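You operate a simulated robot arm through the tools that you are given. There is no shell and no other tool.

The job below is to be done with a simulated two-armed robot. You get a single attempt, and the scene is never put back.

TASK
Put one cookie in the clip tin and clip the stack shut.
Fine: plain tin on it, lid on top, both clips down; the other cookie stays on the tray.

The check looks at the end state, three seconds after you hand in, the way a careful person would. Anything else that was tipped, shoved, dropped, spilled or broken makes it a failure. A push-on lid holds only when it is set on centred and level and pressed home; a screw cap is set on level and turned clockwise until tight.

THE ROBOT
Two 7-joint arms with fingered hands on one trunk that stands fixed in place. Base frame: the origin is at the foot of the trunk, x ahead of it, y to its left, z up; the work surface is at about z = 0.92. Units: m, degrees, N and s.
The left shoulder is at [0.08, 0.197, 1.455], the right one opposite. With the tool pointing down near the work surface each hand reaches from about 0.1 to 0.74 m from the base axis, measured 20 degrees to its own side. Payload 4 kg a hand.
Tool frame (each hand has its own): the origin (TCP) lies between the finger pads and is the grasp point; the fingertips stand 0.026 m ahead of it; z points along the fingers, y is the line along which they close. The gripper opens to 0.132 m; its body begins 0.073 m behind the TCP. The gripper is a hand of 4 fingers: y runs from the thumb to the fingers, the wrist lies at [0, 0, -0.239] in the tool frame, and closing takes about 1.5 s.
Orientation is that of the tool frame in the base frame, as a unit quaternion [w, x, y, z]. With the fingers straight down and closing along the base's y, the tool's x points along the base's -x, its y along +y and its z along -z.

THE INTERFACE
- The arms move only by the tool arm_command. It takes "left_moves", "right_moves" or both (then of equal length, played together; a hand with none holds still); each is a list of rows, each a list of 6 numbers: the shift along the tool's x, y, z in m, then the turn, a rotation vector about the tool's x, y, z in degrees. In form: [[dx, dy, dz, rx, ry, rz], ...]. A call has 1 to 20 rows; each row is the pose to reach, as a shift and turn from the pose commanded when the call began, along the tool's axes at that moment. "left_claw" and "right_claw" are, for a hand that has rows, the opening, from 0 (shut) to 1 (fully open), set as the call begins (left out, the last holds). A row lasts 0.2 s, in which the tool goes at most 0.05 m and 8.6 degrees; a call with a longer step from one row to the next is refused whole, and so is a gripper value outside its range. Where a pose cannot be reached the arm comes as near as it can. A force on the tool above 40 N (or 10 N above the force at the start of the call, whichever is more), or a blocked arm, ends the call early, and 0.2 s more pass. The fingers move at their own pace (about 0.072 m/s each) and stop on an object; they squeeze with about 28 N. The grip force told is the motor's: it shows also when the fingers shut on nothing. Time passes only in rows, and 0.2 s behind the last, so rows that repeat a pose let the fingers close. It gives the time, the measured TCP pose, the force on the tool (base axes), the opening and the grip force at its end, in the units of the frame above (readings bear some noise), with the torque about the TCP (base axes, N m) and any sound that the robot's microphone picked up.
- Cameras (640 x 400 px; columns grow to the right, rows downward): "scene" is now at [0.1103, -0.0211, 1.6219]; the picture's right is [-0.27, -0.96, 0.00], its down [-0.67, 0.19, -0.71] and it looks along [0.69, -0.19, -0.70] (base axes); focal length 370 px, centre (320, 200). "left" rides on the left gripper at [-0.068, 0.002, -0.097] in its tool frame; the picture's right is [-0.03, -1.00, 0.00], its down [0.82, -0.02, -0.58] and it looks along [0.58, -0.01, 0.82] (tool axes); focal length 270 px, centre (320, 200). "right" rides on the right gripper at [0.068, 0.002, -0.097] in its tool frame; the picture's right is [-0.03, 1.00, 0.00], its down [-0.82, -0.02, -0.58] and it looks along [-0.58, -0.01, 0.82] (tool axes); focal length 270 px, centre (320, 200). There is no depth. A picture from a camera that has moved, and an enlarged one, comes with that camera's place and axes in the base frame and with its lens.
- snapshot(camera): a new picture of that camera. It takes no simulated time.
- slide_trunk(by): slides the trunk up (or, below 0, down) by that many m; the arms and the scene camera ride with it, the base frame stays. It gives what a move gives, with no picture.
- finger_targets(finger1, finger2, finger3, thumb_bend, hand): sets how far each is bent, from 0 (flat) to 1 (curled in); at 0.3 the hand is open as for a grip, at 0.7 the pads meet at the TCP. One left out holds its place. A second passes; each finger stops where it meets its share of the squeeze, and holds until it gets a number again. A gripper value or a shape takes the hand back. It gives what a move gives, with no picture; readings hold the bend of each and the force on the fingers (four entries, about 0 where the hand has none), thumb and palm.
- hand_shape(shape, hand): the hand has 4 fingers and takes this shape, open, in about a second: jaw (thumb against the fingers, like two jaws); tri (thumb and two fingers); tip (a fingertip pinch); poke (one finger out to press); point (the index stretched); flat (the hand flat); cup (the hand cupped); fist (a fist). The gripper value then closes the fingers along that shape, each until it touches; the sizes above hold for jaw. It gives what a move gives, with no picture.
- turn_head(pan, tilt): turns the head with the scene camera to pan (to the left, within 86 degrees either way) and tilt (down, from -29 to 69), counted from straight ahead of the robot. It gives what a move gives.
- close_up(camera, box): a new picture of the part [left, top, right, bottom] of that camera's present view, enlarged. It takes no simulated time.
- hand_in(): hands the job in; it is judged then, once.

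Places have to be worked out from the pictures, the camera data and where the tool is seen. Open the grippers and draw the arms clear of the work before you hand the job in, unless the task says otherwise.

The tools are called after "Request:" as name(argument=value, ...) on one line, values as JSON. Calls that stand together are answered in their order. arm_command: Moves the arms, as the interface text tells. Its arguments: {"type":"object","properties":{"left_moves":{"type":"array","items":{"type":"array","items":{"type":"number"}}},"left_claw":{"type":"number"},"right_moves":{"type":"array","items":{"type":"array","items":{"type":"number"}}},"right_claw":{"type":"number"}},"required":[]} The other tools are called the same way: slide_trunk (by) moves the trunk up or down; hand_shape (shape, hand) gives the hand a shape; finger_targets (finger1, finger2, finger3, thumb_bend, hand) moves the fingers one by one; turn_head (pan, tilt) turns the head that bears the scene camera; snapshot (camera) takes a picture; close_up (camera, box) takes an enlarged picture of a part of a camera's view; hand_in () hands the job in.

At the start:

```text
t: 0.0
left_eef_pos: [0.6318, 0.0723, 1.1417]
left_orientation: [0.001, 0.0, 1.0, 0.0]
left_force: [-0.5, -0.8, -0.2]
left_ft_torque: [0.0, 0.03, 0.02]
left_grip_width: 0.1321
left_grip_force: 0.0
left_shape: jaw
left_bend: [0.3, 0.3, 0.3, 0.3]
left_finger forces: [0.1, 0.0, 0.1, 0.0, 0.0, 0.1]
right_eef_pos: [0.5395, -0.3336, 1.1634]
right_orientation: [0.0, 0.0, 1.0, 0.0]
right_force: [0.4, -0.9, 0.2]
right_ft_torque: [-0.05, 0.01, -0.03]
right_grip_width: 0.132
right_grip_force: 0.0
right_shape: jaw
right_bend: [0.3, 0.3, 0.3, 0.3]
right_finger forces: [0.0, 0.0, 0.0, 0.1, 0.0, 0.1]
trunk travel left (down, up): [-0.765, 0.075]
head pan, tilt (commanded): [-15.7, 44.5]
```

scene: 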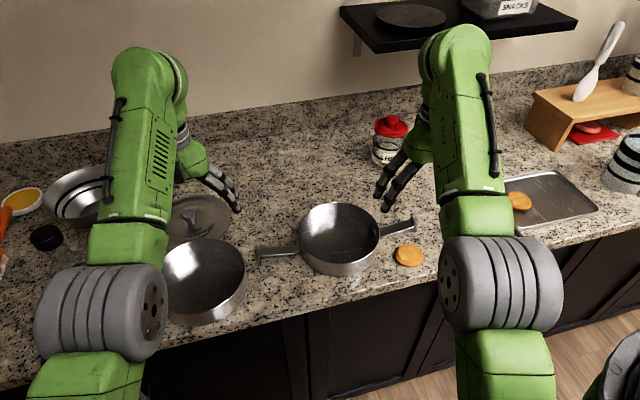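
right: 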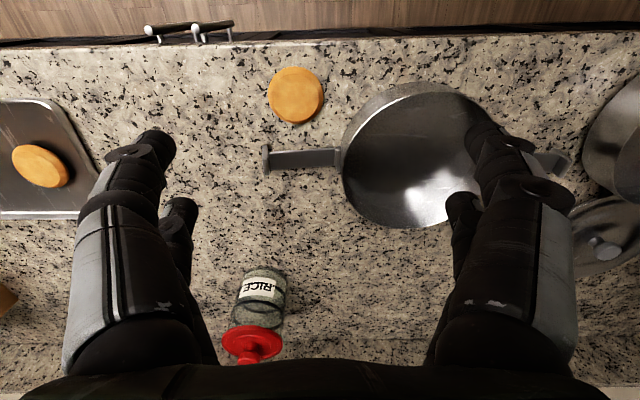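
left: 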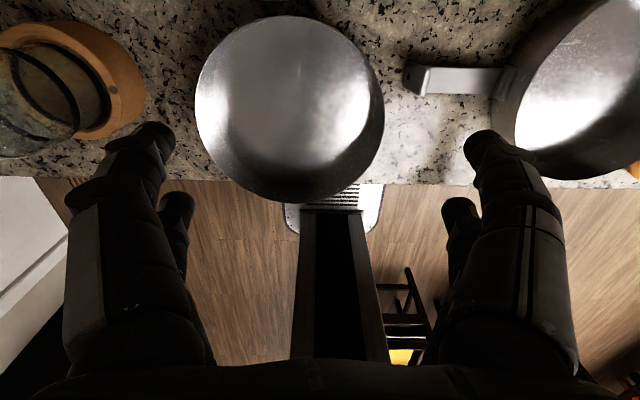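

The scene shows a tin with two clip-like handles in the middle, a plain tin to its left, a lid behind it, one cookie on the counter and one on the tray. I'll take enlarged views before planning anything.

Request:
close_up(camera="scene", box=[150, 160, 450, 350])

Request:
close_up(camera="scene", box=[0, 130, 260, 340])

Request:
close_up(camera="right", box=[240, 40, 640, 290])

Request:
close_up(camera="scene", box=[360, 80, 640, 280])

```text
2.11 times, centred on (300, 255) of scene
camera zoom: at [0.1103, -0.0211, 1.6219], right [-0.27, -0.96, 0.0], down [-0.67, 0.19, -0.71], along [0.69, -0.19, -0.7], focal length 778 px, centre (362, 84)
```

zoom: 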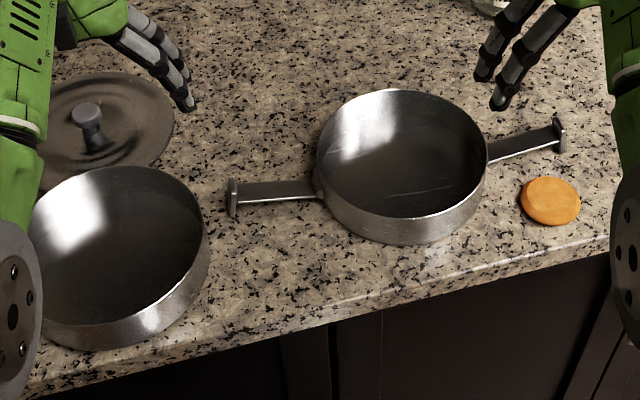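

```text
1.90 times, centred on (130, 235) of scene
camera zoom: at [0.1103, -0.0211, 1.6219], right [-0.27, -0.96, 0.0], down [-0.67, 0.19, -0.71], along [0.69, -0.19, -0.7], focal length 704 px, centre (682, 133)
```

zoom: 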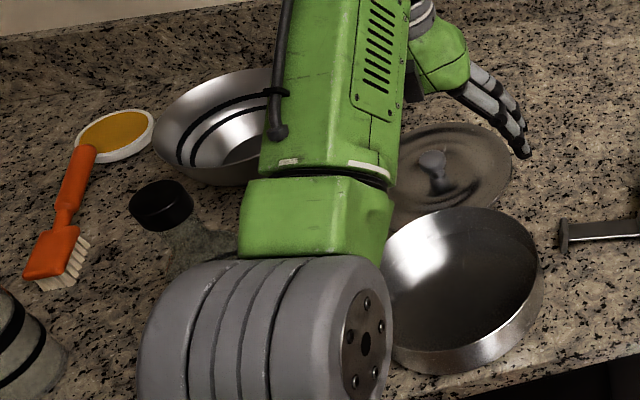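

```text
1.60 times, centred on (440, 165) of right
camera zoom: at [0.471, -0.3327, 1.2605], right [0.03, 1.0, 0.0], down [0.82, -0.02, 0.58], along [0.58, -0.01, -0.82], focal length 432 px, centre (128, 256)
```

zoom: 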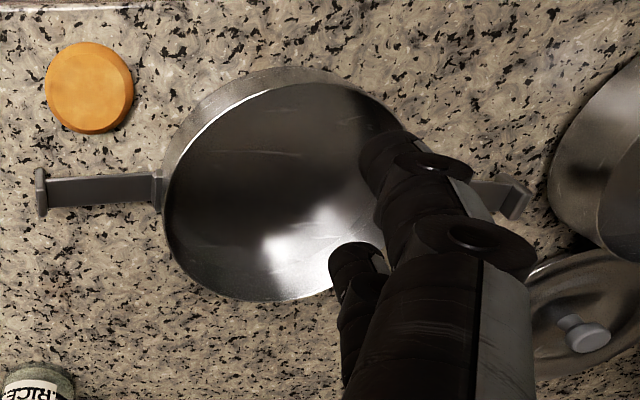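

```text
2.00 times, centred on (500, 180) of scene
camera zoom: at [0.1103, -0.0211, 1.6219], right [-0.27, -0.96, 0.0], down [-0.67, 0.19, -0.71], along [0.69, -0.19, -0.7], focal length 739 px, centre (-40, 240)
```

zoom: 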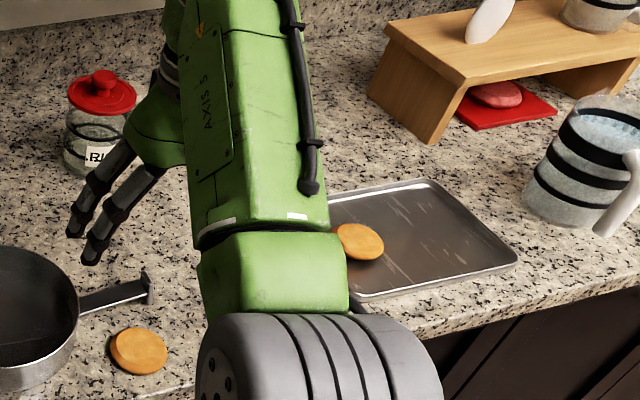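

The clip tin seems to be centred near (0.635, -0.217) and about 0.19 m across, the plain tin near (0.60, 0.09), and the lid near (0.78, 0.12). I'll look closer at the plain tin and the left clip through the left camera.

Request:
close_up(camera="left", box=[160, 0, 640, 220])

Request:
close_up(camera="scene", box=[240, 190, 440, 290])

Request:
close_up(camera="right", box=[230, 50, 390, 220])

```text
1.33 times, centred on (400, 110) of left
camera zoom: at [0.6986, 0.0742, 1.2398], right [0.03, -1.0, 0.0], down [-0.82, -0.02, 0.58], along [-0.58, -0.01, -0.82], focal length 360 px, centre (213, 320)
```

zoom: 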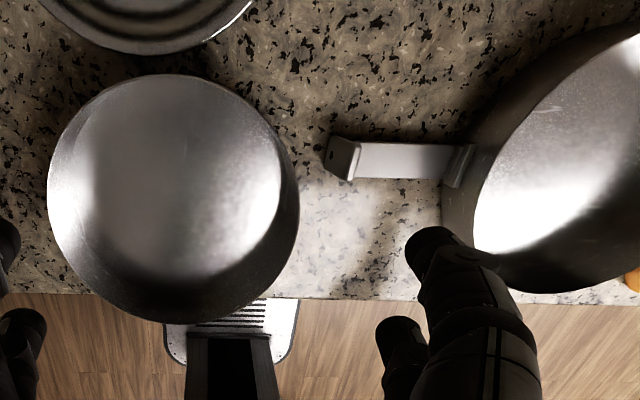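

```text
3.20 times, centred on (340, 240) of scene
camera zoom: at [0.1103, -0.0211, 1.6219], right [-0.27, -0.96, 0.0], down [-0.67, 0.19, -0.71], along [0.69, -0.19, -0.7], focal length 1183 px, centre (256, 72)
```

zoom: 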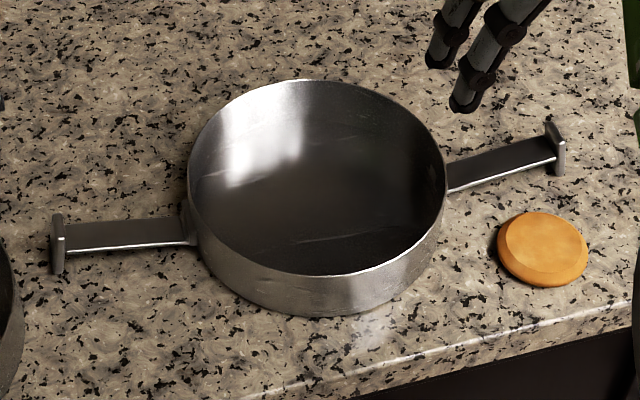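

```text
2.35 times, centred on (310, 135) of right
camera zoom: at [0.471, -0.3327, 1.2605], right [0.03, 1.0, 0.0], down [0.82, -0.02, 0.58], along [0.58, -0.01, -0.82], focal length 636 px, centre (344, 353)
```

zoom: 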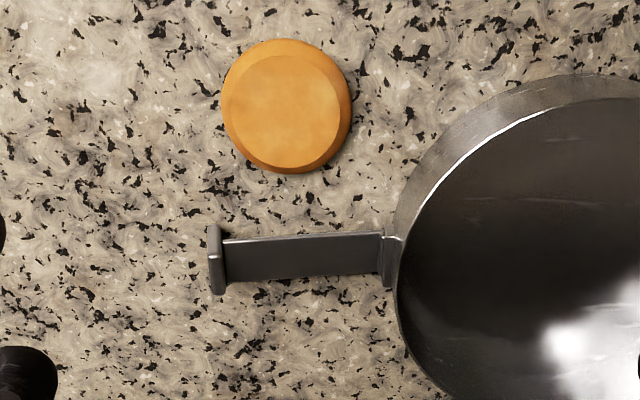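

The counter's front edge is near x = 0.503 and the loose cookie near (0.555, -0.362). I'll lift the left arm out to the left for a clear view and bring the right hand above the cookie, turned 20° so the fingers stay clear of the tin.

Request:
arm_command(left_moves=[[0.01, 0.025, -0.015, 0, 0, 0], [0.02, 0.05, -0.03, 0, 0, 0], [0.03, 0.075, -0.045, 0, 0, 0], [0.04, 0.1, -0.06, 0, 0, 0], [0.05, 0.125, -0.075, 0, 0, 0], [0.06, 0.15, -0.09, 0, 0, 0], [0.07, 0.175, -0.1, 0, 0, 0], [0.08, 0.2, -0.1, 0, 0, 0]], right_moves=[[-0.002, -0.004, 0.01, 0, 0, -2.5], [-0.004, -0.008, 0.02, 0, 0, -5], [-0.006, -0.012, 0.03, 0, 0, -7.5], [-0.008, -0.016, 0.04, 0, 0, -10], [-0.01, -0.02, 0.05, 0, 0, -12.5], [-0.012, -0.024, 0.06, 0, 0, -15], [-0.014, -0.028, 0.07, 0, 0, -17.5], [-0.0155, -0.0284, 0.08, 0, 0, -20]])

Request:
snapshot(camera="scene")

Request:
snapshot(camera="right")

Request:
snapshot(camera="left")

```text
t: 1.8
left_eef_pos: [0.5817, 0.2715, 1.1935]
left_orientation: [0.005, 0.001, 1.0, 0.0]
left_force: [0.9, -0.2, 1.0]
left_ft_torque: [0.02, 0.0, -0.03]
left_grip_width: 0.1319
left_grip_force: 0.0
left_shape: jaw
left_bend: [0.3, 0.3, 0.3, 0.3]
left_finger forces: [0.0, 0.0, 0.0, 0.1, 0.1, 0.1]
left hand out of reach, approached as far as the arm can: row 4, 5, 6, 7, 8
right_eef_pos: [0.5542, -0.3605, 1.0838]
right_orientation: [0.001, -0.175, 0.985, -0.001]
right_force: [-0.7, 0.2, 0.1]
right_ft_torque: [-0.02, 0.01, 0.01]
right_grip_width: 0.1319
right_grip_force: 0.0
right_shape: jaw
right_bend: [0.3, 0.3, 0.3, 0.3]
right_finger forces: [0.0, 0.0, 0.1, 0.0, 0.0, 0.0]
trunk travel left (down, up): [-0.765, 0.075]
head pan, tilt (commanded): [-15.7, 44.5]
```

```text
taken
camera scene: at [0.1097, -0.0196, 1.622], right [-0.27, -0.96, 0.0], down [-0.67, 0.19, -0.71], along [0.69, -0.19, -0.7], focal length 370 px, centre (320, 200)
```

scene: 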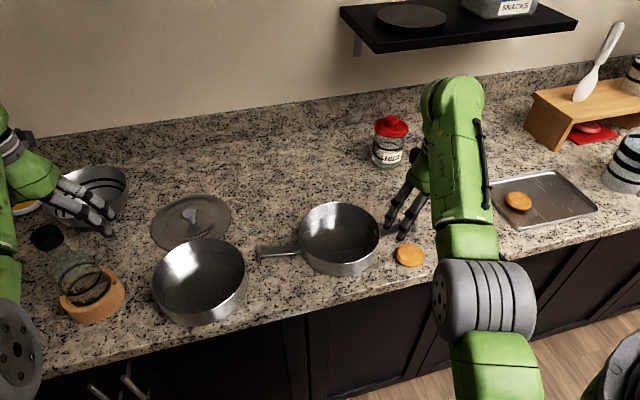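

```text
taken
camera right: at [0.4894, -0.3833, 1.181], right [-0.32, 0.95, 0.0], down [0.77, 0.26, 0.58], along [0.55, 0.18, -0.82], focal length 270 px, centre (320, 200)
```

right: 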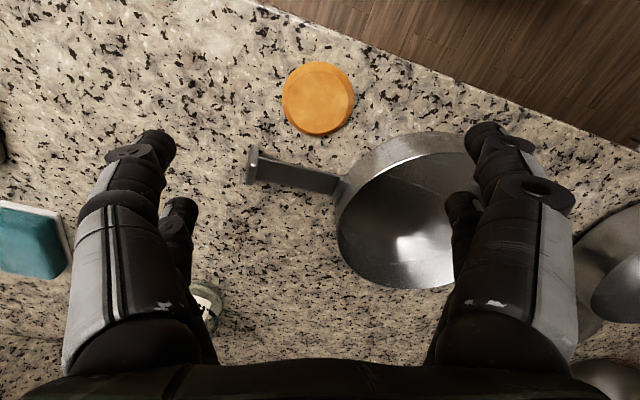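

```text
taken
camera left: at [0.6483, 0.2736, 1.2909], right [0.02, -1.0, 0.0], down [-0.82, -0.02, 0.57], along [-0.57, -0.01, -0.82], focal length 270 px, centre (320, 200)
```

left: 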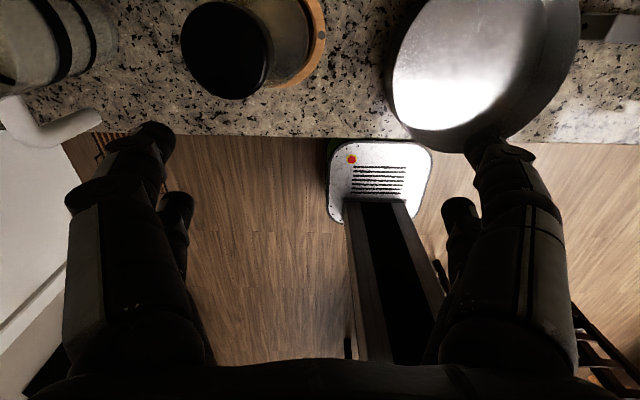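

The view is clear now. I'll zoom in on the plain tin, the lid and the left clip from the scene camera.

Request:
close_up(camera="scene", box=[130, 180, 290, 340])

Request:
close_up(camera="scene", box=[245, 190, 405, 290])

Request:
close_up(camera="right", box=[230, 40, 480, 300])

```text
2.50 times, centred on (210, 260) of scene
camera zoom: at [0.1097, -0.0196, 1.622], right [-0.27, -0.96, 0.0], down [-0.67, 0.19, -0.71], along [0.69, -0.19, -0.7], focal length 924 px, centre (595, 50)
```

zoom: 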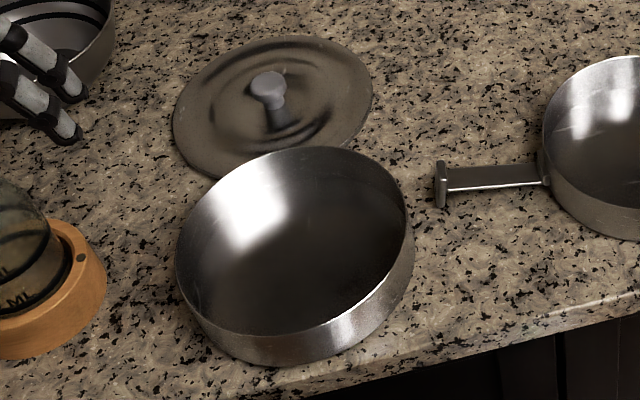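

```text
4.00 times, centred on (325, 240) of scene
camera zoom: at [0.1097, -0.0196, 1.622], right [-0.27, -0.96, 0.0], down [-0.67, 0.19, -0.71], along [0.69, -0.19, -0.7], focal length 1478 px, centre (300, 40)
```

zoom: 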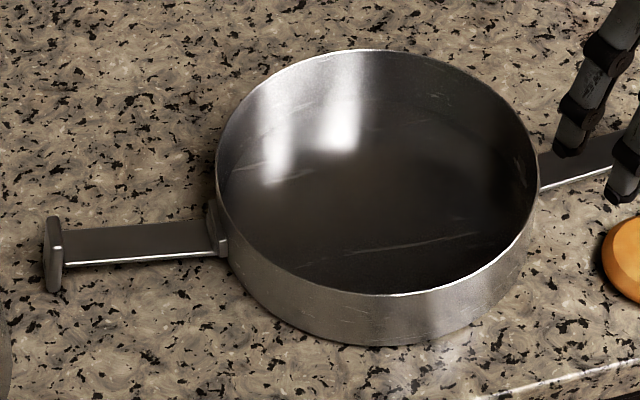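

```text
1.54 times, centred on (355, 170) of right
camera zoom: at [0.4894, -0.3833, 1.181], right [-0.32, 0.95, 0.0], down [0.77, 0.26, 0.58], along [0.55, 0.18, -0.82], focal length 416 px, centre (266, 246)
```

zoom: 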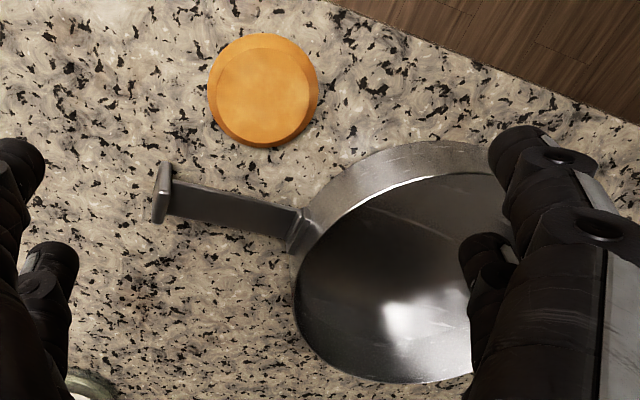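

The cookie reads at about (0.554, -0.363), 0.065 m across. I'll part-close the right hand to about 0.09 m and lower it to TCP z ≈ 0.965, then check the fingertip height in the pictures.

Request:
arm_command(right_moves=[[0.001, -0.003, 0.015, 0, 0, 0], [0.001, -0.003, 0.03, 0, 0, 0], [0.001, -0.003, 0.045, 0, 0, 0], [0.001, -0.003, 0.06, 0, 0, 0], [0.001, -0.003, 0.075, 0, 0, 0], [0.001, -0.003, 0.09, 0, 0, 0], [0.001, -0.003, 0.1, 0, 0, 0], [0.001, -0.003, 0.11, 0, 0, 0], [0.001, -0.003, 0.118, 0, 0, 0], [0.001, -0.003, 0.118, 0, 0, 0]], right_claw=0.68)

Request:
close_up(camera="scene", box=[340, 180, 500, 300])

Request:
snapshot(camera="right")

```text
t: 4.0
left_eef_pos: [0.5805, 0.2695, 1.1954]
left_orientation: [0.005, 0.0, 1.0, 0.0]
left_force: [0.9, -0.5, -0.2]
left_ft_torque: [-0.03, -0.02, 0.0]
left_grip_width: 0.1316
left_grip_force: 0.0
left_shape: jaw
left_bend: [0.3, 0.3, 0.3, 0.3]
left_finger forces: [0.1, 0.0, 0.1, 0.0, 0.0, 0.1]
right_eef_pos: [0.5537, -0.3662, 0.966]
right_orientation: [0.0, -0.174, 0.985, 0.0]
right_force: [0.1, -0.4, -0.1]
right_ft_torque: [-0.01, -0.01, -0.01]
right_grip_width: 0.0902
right_grip_force: 0.0
right_shape: jaw
right_bend: [0.68, 0.68, 0.68, 0.6]
right_finger forces: [0.0, 0.1, 0.0, 0.1, 0.0, 0.0]
trunk travel left (down, up): [-0.765, 0.075]
head pan, tilt (commanded): [-15.7, 44.5]
```

```text
3.33 times, centred on (420, 240) of scene
camera zoom: at [0.1103, -0.021, 1.6219], right [-0.27, -0.96, 0.0], down [-0.67, 0.19, -0.71], along [0.69, -0.19, -0.7], focal length 1232 px, centre (-13, 67)
```

zoom: 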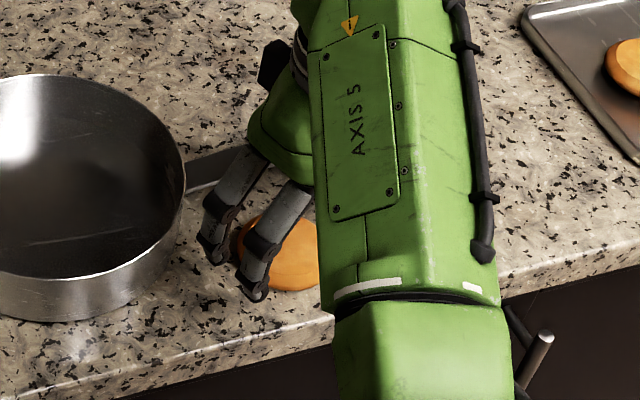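

```text
taken
camera right: at [0.4897, -0.3879, 1.0624], right [-0.32, 0.95, 0.0], down [0.77, 0.26, 0.58], along [0.55, 0.18, -0.82], focal length 270 px, centre (320, 200)
```

right: 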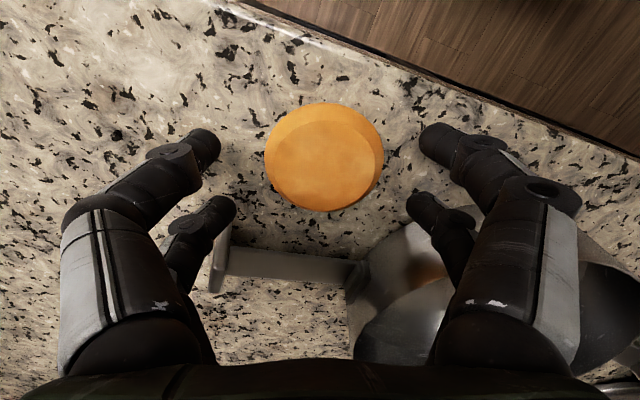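

The cookie sits within 3 mm of the line under the TCP. I'll trim the position, lower to TCP z ≈ 0.951 and close on it gently.

Request:
arm_command(right_moves=[[0.002, 0.0025, 0.006, 0, 0, 0], [0.002, 0.0025, 0.011, 0, 0, 0], [0.002, 0.0025, 0.015, 0, 0, 0], [0.002, 0.0025, 0.015, 0, 0, 0]])

Request:
snapshot(camera="right")

```text
t: 5.0
left_eef_pos: [0.5821, 0.2697, 1.1931]
left_orientation: [0.005, 0.0, 1.0, 0.001]
left_force: [0.6, -0.6, 0.4]
left_ft_torque: [0.01, 0.02, 0.02]
left_grip_width: 0.132
left_grip_force: 0.1
left_shape: jaw
left_bend: [0.3, 0.3, 0.3, 0.3]
left_finger forces: [0.1, 0.0, 0.1, 0.0, 0.0, 0.0]
right_eef_pos: [0.5526, -0.3641, 0.9507]
right_orientation: [0.0, -0.174, 0.985, 0.0]
right_force: [0.6, -0.2, -0.1]
right_ft_torque: [0.03, -0.02, 0.03]
right_grip_width: 0.0902
right_grip_force: 0.0
right_shape: jaw
right_bend: [0.68, 0.68, 0.68, 0.6]
right_finger forces: [0.0, 0.0, 0.0, 0.0, 0.0, 0.0]
trunk travel left (down, up): [-0.765, 0.075]
head pan, tilt (commanded): [-15.7, 44.5]
```

```text
taken
camera right: at [0.4876, -0.386, 1.0476], right [-0.32, 0.95, 0.0], down [0.77, 0.26, 0.58], along [0.55, 0.18, -0.82], focal length 270 px, centre (320, 200)
```

right: 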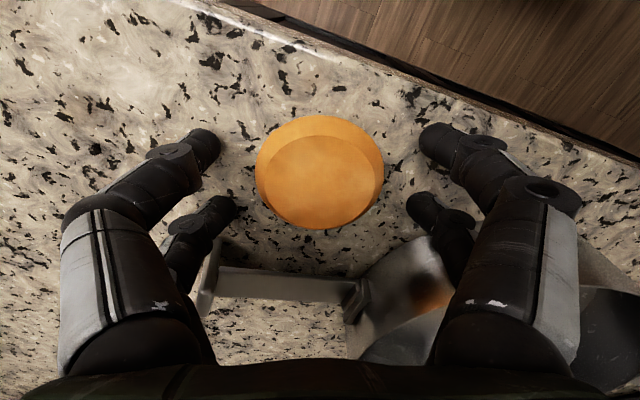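

The cookie is centred between the two finger pairs, and the tips are free of the counter. Closing the right hand now.

Request:
arm_command(right_moves=[[0, 0, 0, 0, 0, 0], [0, 0, 0, 0, 0, 0], [0, 0, 0, 0, 0, 0], [0, 0, 0, 0, 0, 0], [0, 0, 0, 0, 0, 0], [0, 0, 0, 0, 0, 0]], right_claw=0.35)

Request:
snapshot(camera="right")

```text
t: 6.4
left_eef_pos: [0.5815, 0.2715, 1.193]
left_orientation: [0.005, 0.001, 1.0, 0.0]
left_force: [0.6, 0.2, -0.3]
left_ft_torque: [0.03, 0.02, -0.01]
left_grip_width: 0.1322
left_grip_force: 0.1
left_shape: jaw
left_bend: [0.3, 0.3, 0.3, 0.3]
left_finger forces: [0.0, 0.0, 0.0, 0.0, 0.1, 0.0]
right_eef_pos: [0.552, -0.3644, 0.9503]
right_orientation: [0.0, -0.173, 0.985, 0.0]
right_force: [0.6, -0.2, -0.9]
right_ft_torque: [-0.01, 0.03, 0.01]
right_grip_width: 0.0457
right_grip_force: 28.1
right_shape: jaw
right_bend: [0.74, 0.73, 0.73, 0.7]
right_finger forces: [24.0, 27.3, 26.7, 0.1, 22.7, 0.0]
trunk travel left (down, up): [-0.765, 0.075]
head pan, tilt (commanded): [-15.7, 44.5]
```

```text
taken
camera right: at [0.4876, -0.3861, 1.0474], right [-0.32, 0.95, 0.0], down [0.77, 0.26, 0.58], along [0.55, 0.18, -0.82], focal length 270 px, centre (320, 200)
```

right: 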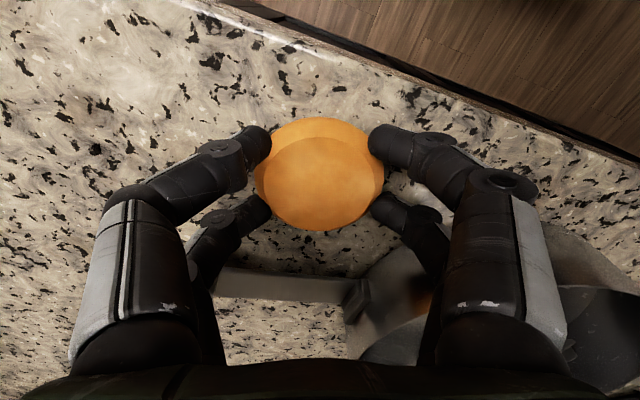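

All four fingers hold the cookie (about 25 N each). Lifting it straight up.

Request:
arm_command(right_moves=[[0, 0, -0.006, 0, 0, 0], [0, 0, -0.015, 0, 0, 0], [0, 0, -0.03, 0, 0, 0], [0, 0, -0.045, 0, 0, 0], [0, 0, -0.06, 0, 0, 0], [0, 0, -0.075, 0, 0, 0], [0, 0, -0.09, 0, 0, 0], [0, 0, -0.1, 0, 0, 0]])

Request:
snapshot(camera="right")

Request:
close_up(camera="scene", box=[240, 160, 480, 310])

```text
t: 8.2
left_eef_pos: [0.5802, 0.2711, 1.1929]
left_orientation: [0.006, 0.0, 1.0, 0.001]
left_force: [1.2, -0.3, 0.0]
left_ft_torque: [0.0, -0.02, 0.0]
left_grip_width: 0.1317
left_grip_force: 0.1
left_shape: jaw
left_bend: [0.3, 0.3, 0.3, 0.3]
left_finger forces: [0.1, 0.1, 0.0, 0.0, 0.0, 0.1]
right_eef_pos: [0.5534, -0.3645, 1.0501]
right_orientation: [0.0, -0.174, 0.985, -0.001]
right_force: [-0.5, 0.0, -0.5]
right_ft_torque: [0.03, -0.01, 0.02]
right_grip_width: 0.0458
right_grip_force: 28.2
right_shape: jaw
right_bend: [0.74, 0.73, 0.73, 0.7]
right_finger forces: [26.1, 27.9, 27.1, 0.0, 23.0, 0.1]
trunk travel left (down, up): [-0.765, 0.075]
head pan, tilt (commanded): [-15.7, 44.5]
```

```text
taken
camera right: at [0.4873, -0.3859, 1.1475], right [-0.32, 0.95, 0.0], down [0.77, 0.26, 0.58], along [0.55, 0.18, -0.82], focal length 270 px, centre (320, 200)
```

right: 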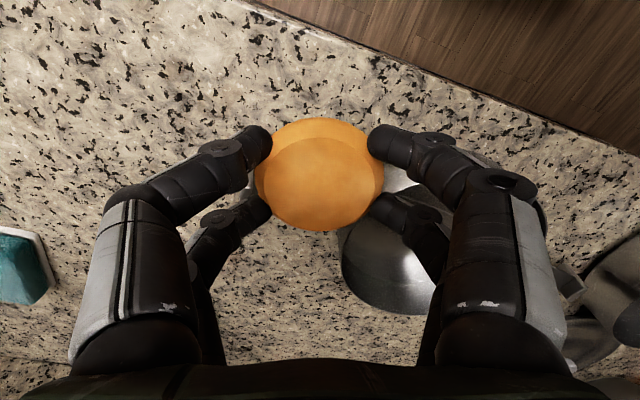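

```text
2.67 times, centred on (360, 235) of scene
camera zoom: at [0.1102, -0.021, 1.6219], right [-0.27, -0.96, 0.0], down [-0.67, 0.19, -0.71], along [0.69, -0.19, -0.7], focal length 986 px, centre (213, 107)
```

zoom: 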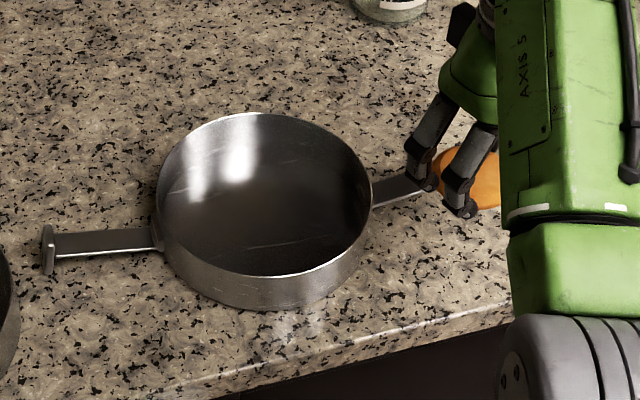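

The cookie is held level. I'll carry it over the centre of the clip tin at about (0.636, -0.215), keeping the height.

Request:
arm_command(right_moves=[[-0.013, 0.0113, 0, 0, 0, 0], [-0.0286, 0.025, 0, 0, 0, 0], [-0.045, 0.0395, 0, 0, 0, 0], [-0.0614, 0.054, 0, 0, 0, 0], [-0.078, 0.0685, 0, 0, 0, 0], [-0.0946, 0.083, 0, 0, 0, 0], [-0.111, 0.0973, 0, 0, 0, 0], [-0.123, 0.108, 0, 0, 0, 0], [-0.1286, 0.1128, 0, 0, 0, 0], [-0.1286, 0.1128, 0, 0, 0, 0]])

Request:
snapshot(camera="right")

Request:
close_up(camera="scene", box=[240, 160, 480, 310])

```text
t: 10.4
left_eef_pos: [0.5811, 0.2712, 1.1933]
left_orientation: [0.005, 0.0, 1.0, 0.0]
left_force: [-0.2, -0.2, 0.8]
left_ft_torque: [-0.01, 0.01, -0.01]
left_grip_width: 0.1318
left_grip_force: 0.0
left_shape: jaw
left_bend: [0.3, 0.3, 0.3, 0.3]
left_finger forces: [0.1, 0.1, 0.1, 0.0, 0.0, 0.0]
right_eef_pos: [0.6347, -0.2127, 1.0504]
right_orientation: [0.0, -0.173, 0.985, 0.0]
right_force: [-0.1, -0.3, -1.1]
right_ft_torque: [-0.01, -0.01, 0.02]
right_grip_width: 0.045
right_grip_force: 28.6
right_shape: jaw
right_bend: [0.74, 0.73, 0.73, 0.7]
right_finger forces: [27.1, 28.2, 27.3, 0.0, 23.2, 0.1]
trunk travel left (down, up): [-0.765, 0.075]
head pan, tilt (commanded): [-15.7, 44.5]
```

```text
taken
camera right: at [0.5696, -0.2358, 1.1469], right [-0.32, 0.95, 0.0], down [0.77, 0.26, 0.58], along [0.55, 0.18, -0.82], focal length 270 px, centre (320, 200)
```

right: 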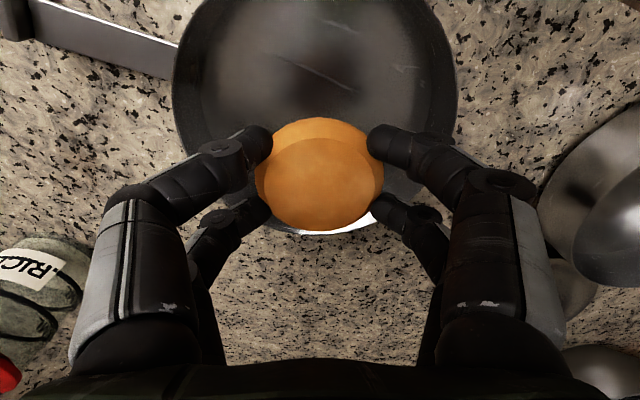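

```text
2.67 times, centred on (360, 235) of scene
camera zoom: at [0.1103, -0.0212, 1.6219], right [-0.27, -0.96, 0.0], down [-0.67, 0.19, -0.71], along [0.69, -0.19, -0.7], focal length 986 px, centre (213, 107)
```

zoom: 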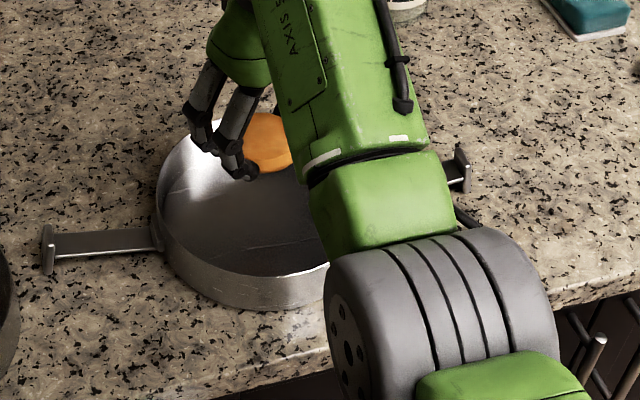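

The TCP is over the tin's centre to within about 4 mm. Lowering the cookie to just above the tin floor (TCP z ≈ 0.956).

Request:
arm_command(right_moves=[[0, -0.001, 0.012, 0, 0, 0], [0, -0.002, 0.026, 0, 0, 0], [0, -0.003, 0.04, 0, 0, 0], [0, -0.003, 0.054, 0, 0, 0], [0, -0.003, 0.066, 0, 0, 0], [0, -0.003, 0.076, 0, 0, 0], [0, -0.003, 0.084, 0, 0, 0], [0, -0.003, 0.09, 0, 0, 0], [0, -0.003, 0.094, 0, 0, 0], [0, -0.003, 0.094, 0, 0, 0]])

Request:
snapshot(camera="right")

```text
t: 12.6
left_eef_pos: [0.581, 0.2704, 1.1941]
left_orientation: [0.005, 0.0, 1.0, 0.001]
left_force: [0.8, -0.1, 0.5]
left_ft_torque: [0.01, -0.01, -0.01]
left_grip_width: 0.132
left_grip_force: 0.1
left_shape: jaw
left_bend: [0.3, 0.3, 0.3, 0.3]
left_finger forces: [0.0, 0.1, 0.0, 0.0, 0.0, 0.0]
right_eef_pos: [0.6352, -0.2171, 0.9564]
right_orientation: [0.0, -0.174, 0.985, 0.001]
right_force: [1.2, 1.7, -0.6]
right_ft_torque: [-0.01, 0.04, -0.03]
right_grip_width: 0.0448
right_grip_force: 27.7
right_shape: jaw
right_bend: [0.74, 0.73, 0.73, 0.7]
right_finger forces: [28.6, 28.9, 28.0, 0.0, 23.8, 0.0]
trunk travel left (down, up): [-0.765, 0.075]
head pan, tilt (commanded): [-15.7, 44.5]
```

```text
taken
camera right: at [0.5706, -0.239, 1.0534], right [-0.32, 0.95, 0.0], down [0.77, 0.26, 0.58], along [0.55, 0.18, -0.82], focal length 270 px, centre (320, 200)
```

right: 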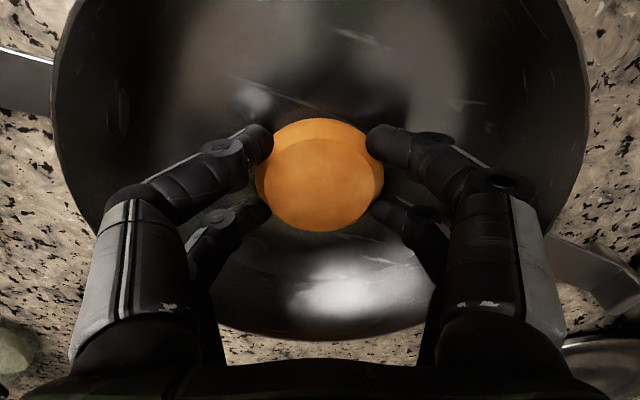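

The cookie hovers a few millimetres over the tin floor, well inside the wall. Releasing it by opening part-way.

Request:
arm_command(right_moves=[[0, 0, 0.001, 0, 0, 0], [0, 0, 0.001, 0, 0, 0], [0, 0, 0.001, 0, 0, 0], [0, 0, 0.001, 0, 0, 0], [0, 0, 0.001, 0, 0, 0]], right_claw=0.68)

Request:
snapshot(camera="right")

```text
t: 13.8
left_eef_pos: [0.5819, 0.2697, 1.1933]
left_orientation: [0.004, 0.0, 1.0, 0.001]
left_force: [0.3, 0.1, 0.6]
left_ft_torque: [-0.01, -0.03, 0.0]
left_grip_width: 0.1319
left_grip_force: 0.0
left_shape: jaw
left_bend: [0.3, 0.3, 0.3, 0.3]
left_finger forces: [0.0, 0.0, 0.1, 0.0, 0.1, 0.0]
right_eef_pos: [0.6353, -0.2182, 0.9562]
right_orientation: [0.001, -0.174, 0.985, 0.0]
right_force: [-0.6, -0.7, -0.5]
right_ft_torque: [0.02, 0.01, -0.01]
right_grip_width: 0.0897
right_grip_force: 0.0
right_shape: jaw
right_bend: [0.69, 0.69, 0.69, 0.6]
right_finger forces: [0.0, 0.1, 0.1, 0.0, 0.0, 0.1]
trunk travel left (down, up): [-0.765, 0.075]
head pan, tilt (commanded): [-15.7, 44.5]
```

```text
taken
camera right: at [0.5709, -0.2389, 1.0525], right [-0.32, 0.95, 0.0], down [0.77, 0.26, 0.58], along [0.55, 0.18, -0.82], focal length 270 px, centre (320, 200)
```

right: 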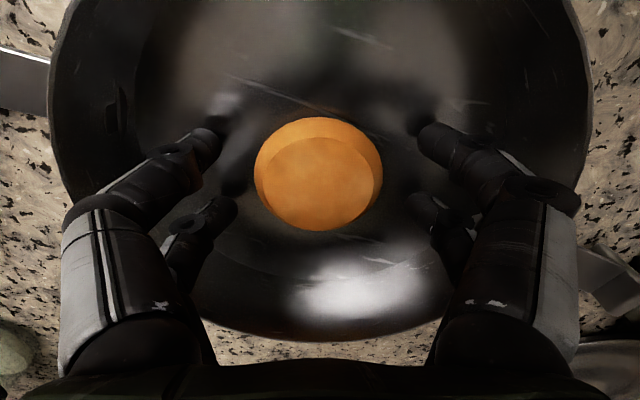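

The cookie lies in the tin, free of the fingers. I'll rise straight up and turn the hand back to square, then look down at the tin.

Request:
arm_command(right_moves=[[0, 0, -0.01, 0, 0, 0], [0, 0, -0.025, 0, 0, 0], [0, 0, -0.045, 0, 0, 0], [0, 0, -0.065, 0, 0, 2], [0, 0, -0.085, 0, 0, 5], [0, 0, -0.105, 0, 0, 8], [0, 0, -0.125, 0, 0, 12], [0, 0, -0.145, 0, 0, 16], [0, 0, -0.16, 0, 0, 20], [0, 0, -0.16, 0, 0, 20]])

Request:
snapshot(camera="right")

Request:
snapshot(camera="scene")

```text
t: 16.0
left_eef_pos: [0.5816, 0.2699, 1.1931]
left_orientation: [0.006, 0.0, 1.0, 0.001]
left_force: [-0.2, 0.6, 0.4]
left_ft_torque: [0.0, -0.02, 0.02]
left_grip_width: 0.1317
left_grip_force: 0.1
left_shape: jaw
left_bend: [0.3, 0.3, 0.3, 0.3]
left_finger forces: [0.0, 0.0, 0.0, 0.1, 0.0, 0.0]
right_eef_pos: [0.6356, -0.2175, 1.1173]
right_orientation: [0.001, 0.0, 1.0, 0.0]
right_force: [-0.3, -0.1, 0.8]
right_ft_torque: [0.0, 0.02, -0.04]
right_grip_width: 0.0895
right_grip_force: 0.1
right_shape: jaw
right_bend: [0.69, 0.69, 0.69, 0.6]
right_finger forces: [0.0, 0.1, 0.0, 0.0, 0.1, 0.0]
trunk travel left (down, up): [-0.765, 0.075]
head pan, tilt (commanded): [-15.7, 44.5]
```

```text
taken
camera right: at [0.5669, -0.2159, 1.2133], right [0.03, 1.0, 0.0], down [0.82, -0.02, 0.58], along [0.58, -0.02, -0.82], focal length 270 px, centre (320, 200)
```

right: 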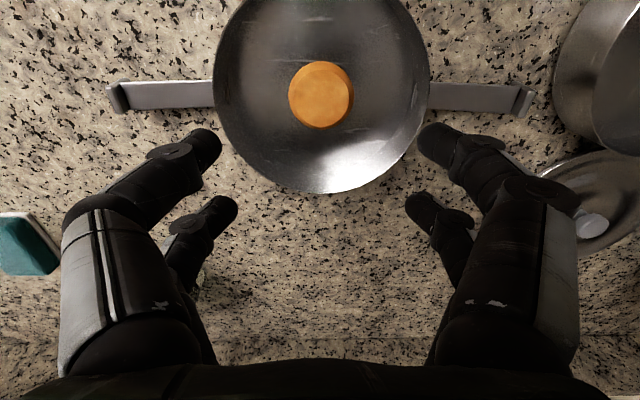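

```text
taken
camera scene: at [0.1105, -0.0211, 1.6219], right [-0.27, -0.96, 0.0], down [-0.67, 0.19, -0.71], along [0.69, -0.19, -0.7], focal length 370 px, centre (320, 200)
```

scene: 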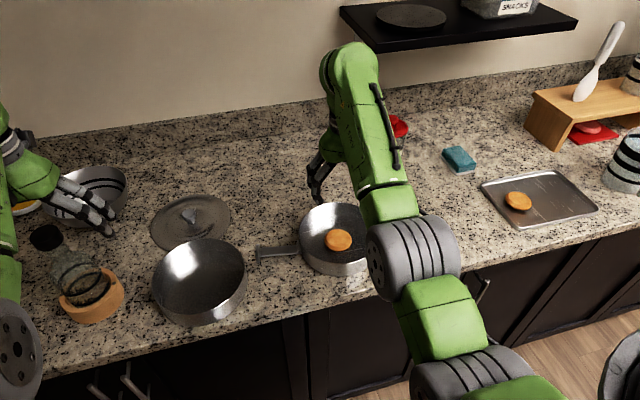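

The cookie lies flat in the middle of the clip tin. A tall bottle stands near (0.63, 0.32), so I'll grip the plain tin's rim on a diagonal. The left hand goes toward the tin's front-left side, turned 45°, to refine the tin's position first.

Request:
arm_command(left_moves=[[0.002, -0.02, 0, 0, 0, 0], [0.004, -0.04, 0.01, 0, 0, 0], [0.006, -0.06, 0.025, 0, 0, -5], [0.008, -0.08, 0.04, 0, 0, -12], [0.01, -0.1, 0.055, 0, 0, -19], [0.012, -0.102, 0.07, 0, 0, -26], [0.012, -0.102, 0.085, 0, 0, -33], [0.012, -0.102, 0.092, 0, 0, -40], [0.012, -0.102, 0.092, 0, 0, -45], [0.012, -0.102, 0.092, 0, 0, -45]], left_claw=0.5)

Request:
snapshot(camera="left")

Request:
snapshot(camera="scene")

```text
t: 18.2
left_eef_pos: [0.5698, 0.1684, 1.1009]
left_orientation: [0.0, -0.383, 0.924, 0.0]
left_force: [0.5, 0.2, 0.0]
left_ft_torque: [0.04, -0.01, 0.03]
left_grip_width: 0.0661
left_grip_force: 0.0
left_shape: jaw
left_bend: [0.73, 0.73, 0.73, 0.7]
left_finger forces: [0.0, 0.1, 0.1, 0.0, 0.0, 0.0]
left hand out of reach, approached as far as the arm can: row 1
right_eef_pos: [0.6349, -0.2172, 1.1154]
right_orientation: [0.0, 0.0, 1.0, 0.0]
right_force: [0.2, -0.6, -0.6]
right_ft_torque: [-0.02, 0.02, 0.01]
right_grip_width: 0.0896
right_grip_force: 0.0
right_shape: jaw
right_bend: [0.69, 0.69, 0.69, 0.6]
right_finger forces: [0.1, 0.0, 0.0, 0.0, 0.0, 0.0]
trunk travel left (down, up): [-0.765, 0.075]
head pan, tilt (commanded): [-15.7, 44.5]
```

```text
taken
camera left: at [0.617, 0.2186, 1.198], right [0.73, -0.69, 0.0], down [-0.56, -0.59, 0.58], along [-0.4, -0.42, -0.82], focal length 270 px, centre (320, 200)
```

left: 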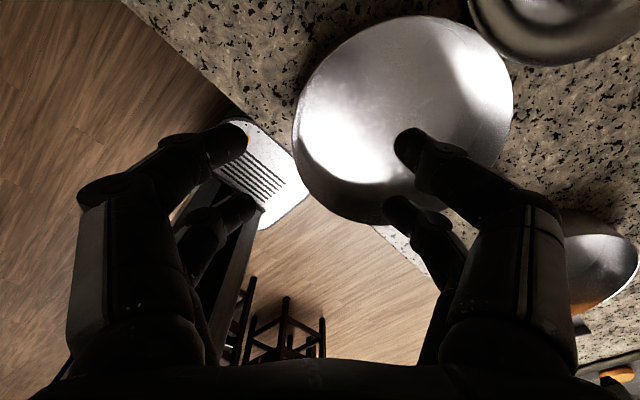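

```text
taken
camera scene: at [0.1103, -0.0208, 1.6219], right [-0.27, -0.96, 0.0], down [-0.67, 0.19, -0.71], along [0.69, -0.19, -0.7], focal length 370 px, centre (320, 200)
```

scene: 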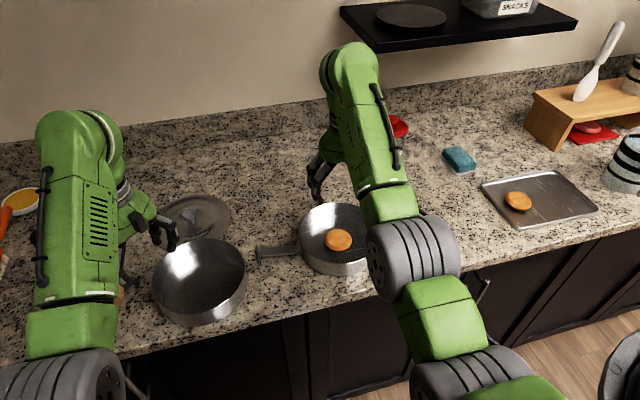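

The left camera puts the plain tin's centre near (0.6025, 0.10). I'll get enlarged views from both cameras to pin this down.

Request:
close_up(camera="left", box=[280, 0, 530, 240])

Request:
close_up(camera="scene", box=[145, 230, 255, 335])

```text
1.67 times, centred on (405, 120) of left
camera zoom: at [0.617, 0.2186, 1.198], right [0.73, -0.69, 0.0], down [-0.56, -0.59, 0.58], along [-0.4, -0.42, -0.82], focal length 450 px, centre (178, 333)
```

zoom: 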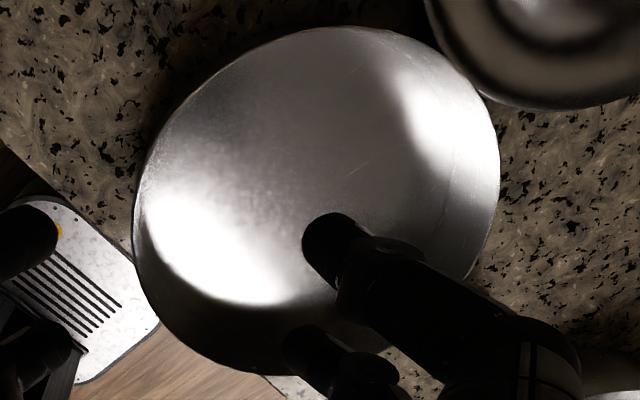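

```text
3.81 times, centred on (200, 282) of scene
camera zoom: at [0.1103, -0.0208, 1.6219], right [-0.27, -0.96, 0.0], down [-0.67, 0.19, -0.71], along [0.69, -0.19, -0.7], focal length 1408 px, centre (777, -114)
```

zoom: 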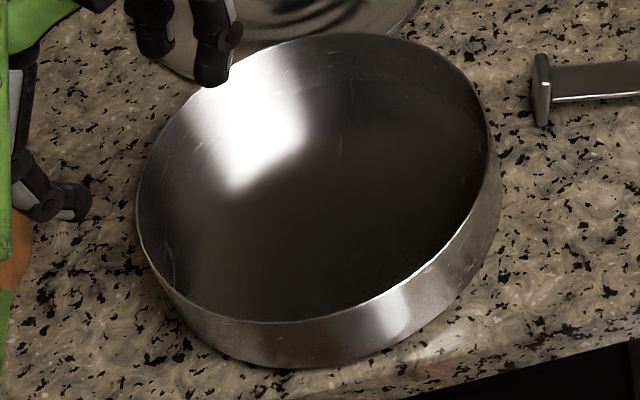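

The tins look to be about 0.053 m tall (rim near z = 0.973), with the plain tin's centre near (0.6035, 0.100). Before moving the right hand I'll measure the clip tin the same way.

Request:
close_up(camera="right", box=[100, 0, 540, 200])

Request:
close_up(camera="right", box=[420, 60, 550, 130])

Request:
close_up(camera="right", box=[95, 60, 225, 130])

```text
1.45 times, centred on (320, 100) of right
camera zoom: at [0.5668, -0.2157, 1.2132], right [0.03, 1.0, 0.0], down [0.82, -0.02, 0.58], along [0.58, -0.01, -0.82], focal length 393 px, centre (320, 346)
```

zoom: 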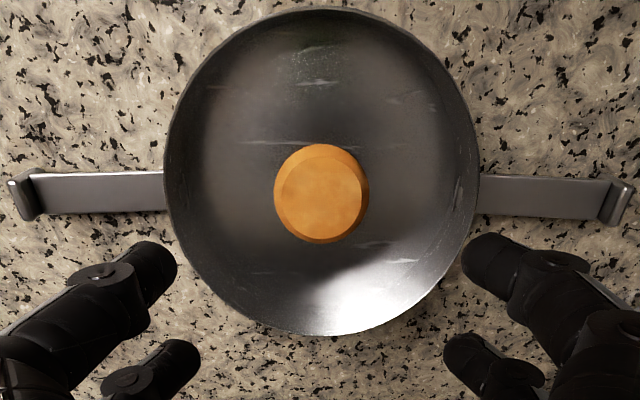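

```text
4.92 times, centred on (485, 95) of right
camera zoom: at [0.5668, -0.2157, 1.2132], right [0.03, 1.0, 0.0], down [0.82, -0.02, 0.58], along [0.58, -0.01, -0.82], focal length 1331 px, centre (-492, 717)
```

zoom: 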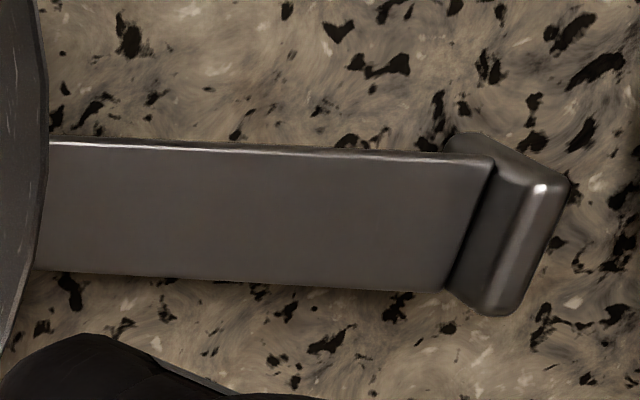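

```text
4.92 times, centred on (160, 95) of right
camera zoom: at [0.5668, -0.2157, 1.2132], right [0.03, 1.0, 0.0], down [0.82, -0.02, 0.58], along [0.58, -0.01, -0.82], focal length 1331 px, centre (1108, 717)
```

zoom: 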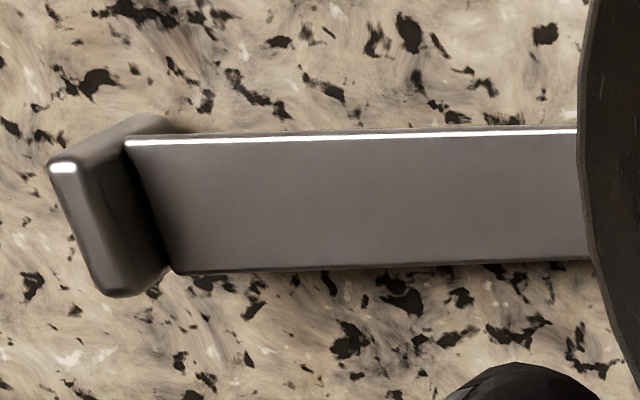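

The clip tin comes out at about (0.6355, -0.2165) with a rim radius of 0.094 and rim z ≈ 0.968. The plain tin is at about (0.602, 0.099). I'll put the left hand above the front-left rim and the right hand above the back-right rim, both turned 45°, with tips still above the rim.

Request:
arm_command(left_moves=[[0.009, 0.0065, 0.015, 0, 0, 0], [0.018, 0.013, 0.03, 0, 0, 0], [0.0268, 0.0196, 0.045, 0, 0, 0], [0.0268, 0.0196, 0.06, 0, 0, 0], [0.0268, 0.0196, 0.07, 0, 0, 0], [0.0268, 0.0196, 0.076, 0, 0, 0], [0.0268, 0.0196, 0.076, 0, 0, 0], [0.0268, 0.0196, 0.076, 0, 0, 0], [0.0268, 0.0196, 0.076, 0, 0, 0], [0.0268, 0.0196, 0.076, 0, 0, 0], [0.0268, 0.0196, 0.076, 0, 0, 0], [0.0268, 0.0196, 0.076, 0, 0, 0]], right_moves=[[-0.003, 0.022, 0, 0, 0, 0], [-0.006, 0.044, 0, 0, 0, 0], [-0.009, 0.068, 0, 0, 0, -5], [-0.012, 0.092, 0, 0, 0, -10], [-0.015, 0.116, 0, 0, 0, -16], [-0.018, 0.14, 0, 0, 0, -22], [-0.021, 0.164, 0, 0, 0, -28], [-0.024, 0.19, 0, 0, 0, -34], [-0.027, 0.216, 0, 0, 0, -40], [-0.03, 0.24, 0, 0, 0, -45], [-0.0312, 0.2513, 0, 0, 0, -45], [-0.0312, 0.2513, 0, 0, 0, -45]], right_claw=0.5)

Request:
snapshot(camera="left")

Request:
snapshot(camera="right")

Request:
snapshot(camera="scene")

```text
t: 20.8
left_eef_pos: [0.5363, 0.1621, 1.0257]
left_orientation: [0.0, -0.383, 0.924, 0.0]
left_force: [-0.5, 0.2, 0.4]
left_ft_torque: [-0.03, 0.0, -0.02]
left_grip_width: 0.0667
left_grip_force: 0.1
left_shape: jaw
left_bend: [0.73, 0.73, 0.73, 0.7]
left_finger forces: [0.0, 0.0, 0.1, 0.0, 0.1, 0.0]
right_eef_pos: [0.6664, 0.0345, 1.1148]
right_orientation: [-0.001, -0.383, 0.924, -0.001]
right_force: [0.4, -0.1, -1.0]
right_ft_torque: [0.0, 0.05, -0.02]
right_grip_width: 0.0662
right_grip_force: 0.2
right_shape: jaw
right_bend: [0.73, 0.73, 0.73, 0.7]
right_finger forces: [0.0, 0.0, 0.0, 0.0, 0.0, 0.0]
trunk travel left (down, up): [-0.765, 0.075]
head pan, tilt (commanded): [-15.7, 44.5]
```

```text
taken
camera left: at [0.5837, 0.2129, 1.1218], right [0.72, -0.69, 0.0], down [-0.56, -0.59, 0.58], along [-0.4, -0.42, -0.82], focal length 270 px, centre (320, 200)
```

left: 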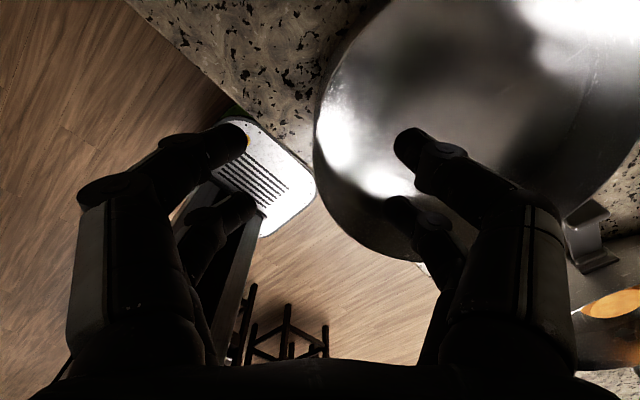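

```text
taken
camera right: at [0.6171, -0.0131, 1.2122], right [-0.69, 0.72, 0.0], down [0.59, 0.56, 0.58], along [0.42, 0.4, -0.82], focal length 270 px, centre (320, 200)
```

right: 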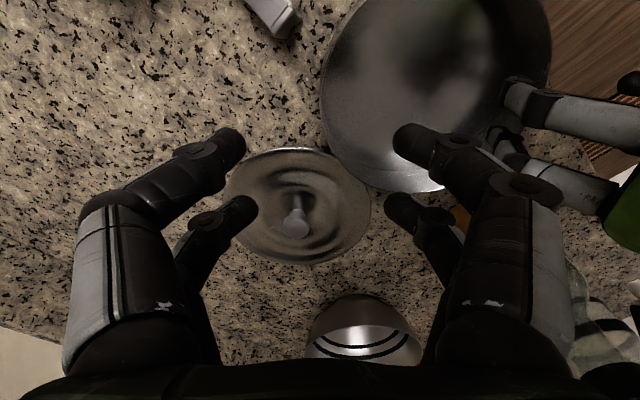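

```text
taken
camera scene: at [0.1103, -0.0213, 1.6219], right [-0.27, -0.96, 0.0], down [-0.67, 0.19, -0.71], along [0.69, -0.19, -0.7], focal length 370 px, centre (320, 200)
```

scene: 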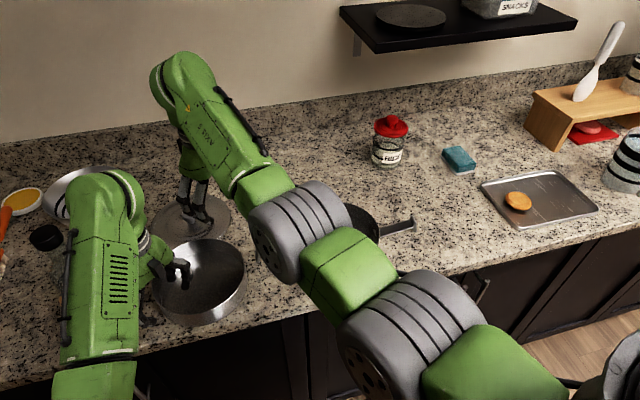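

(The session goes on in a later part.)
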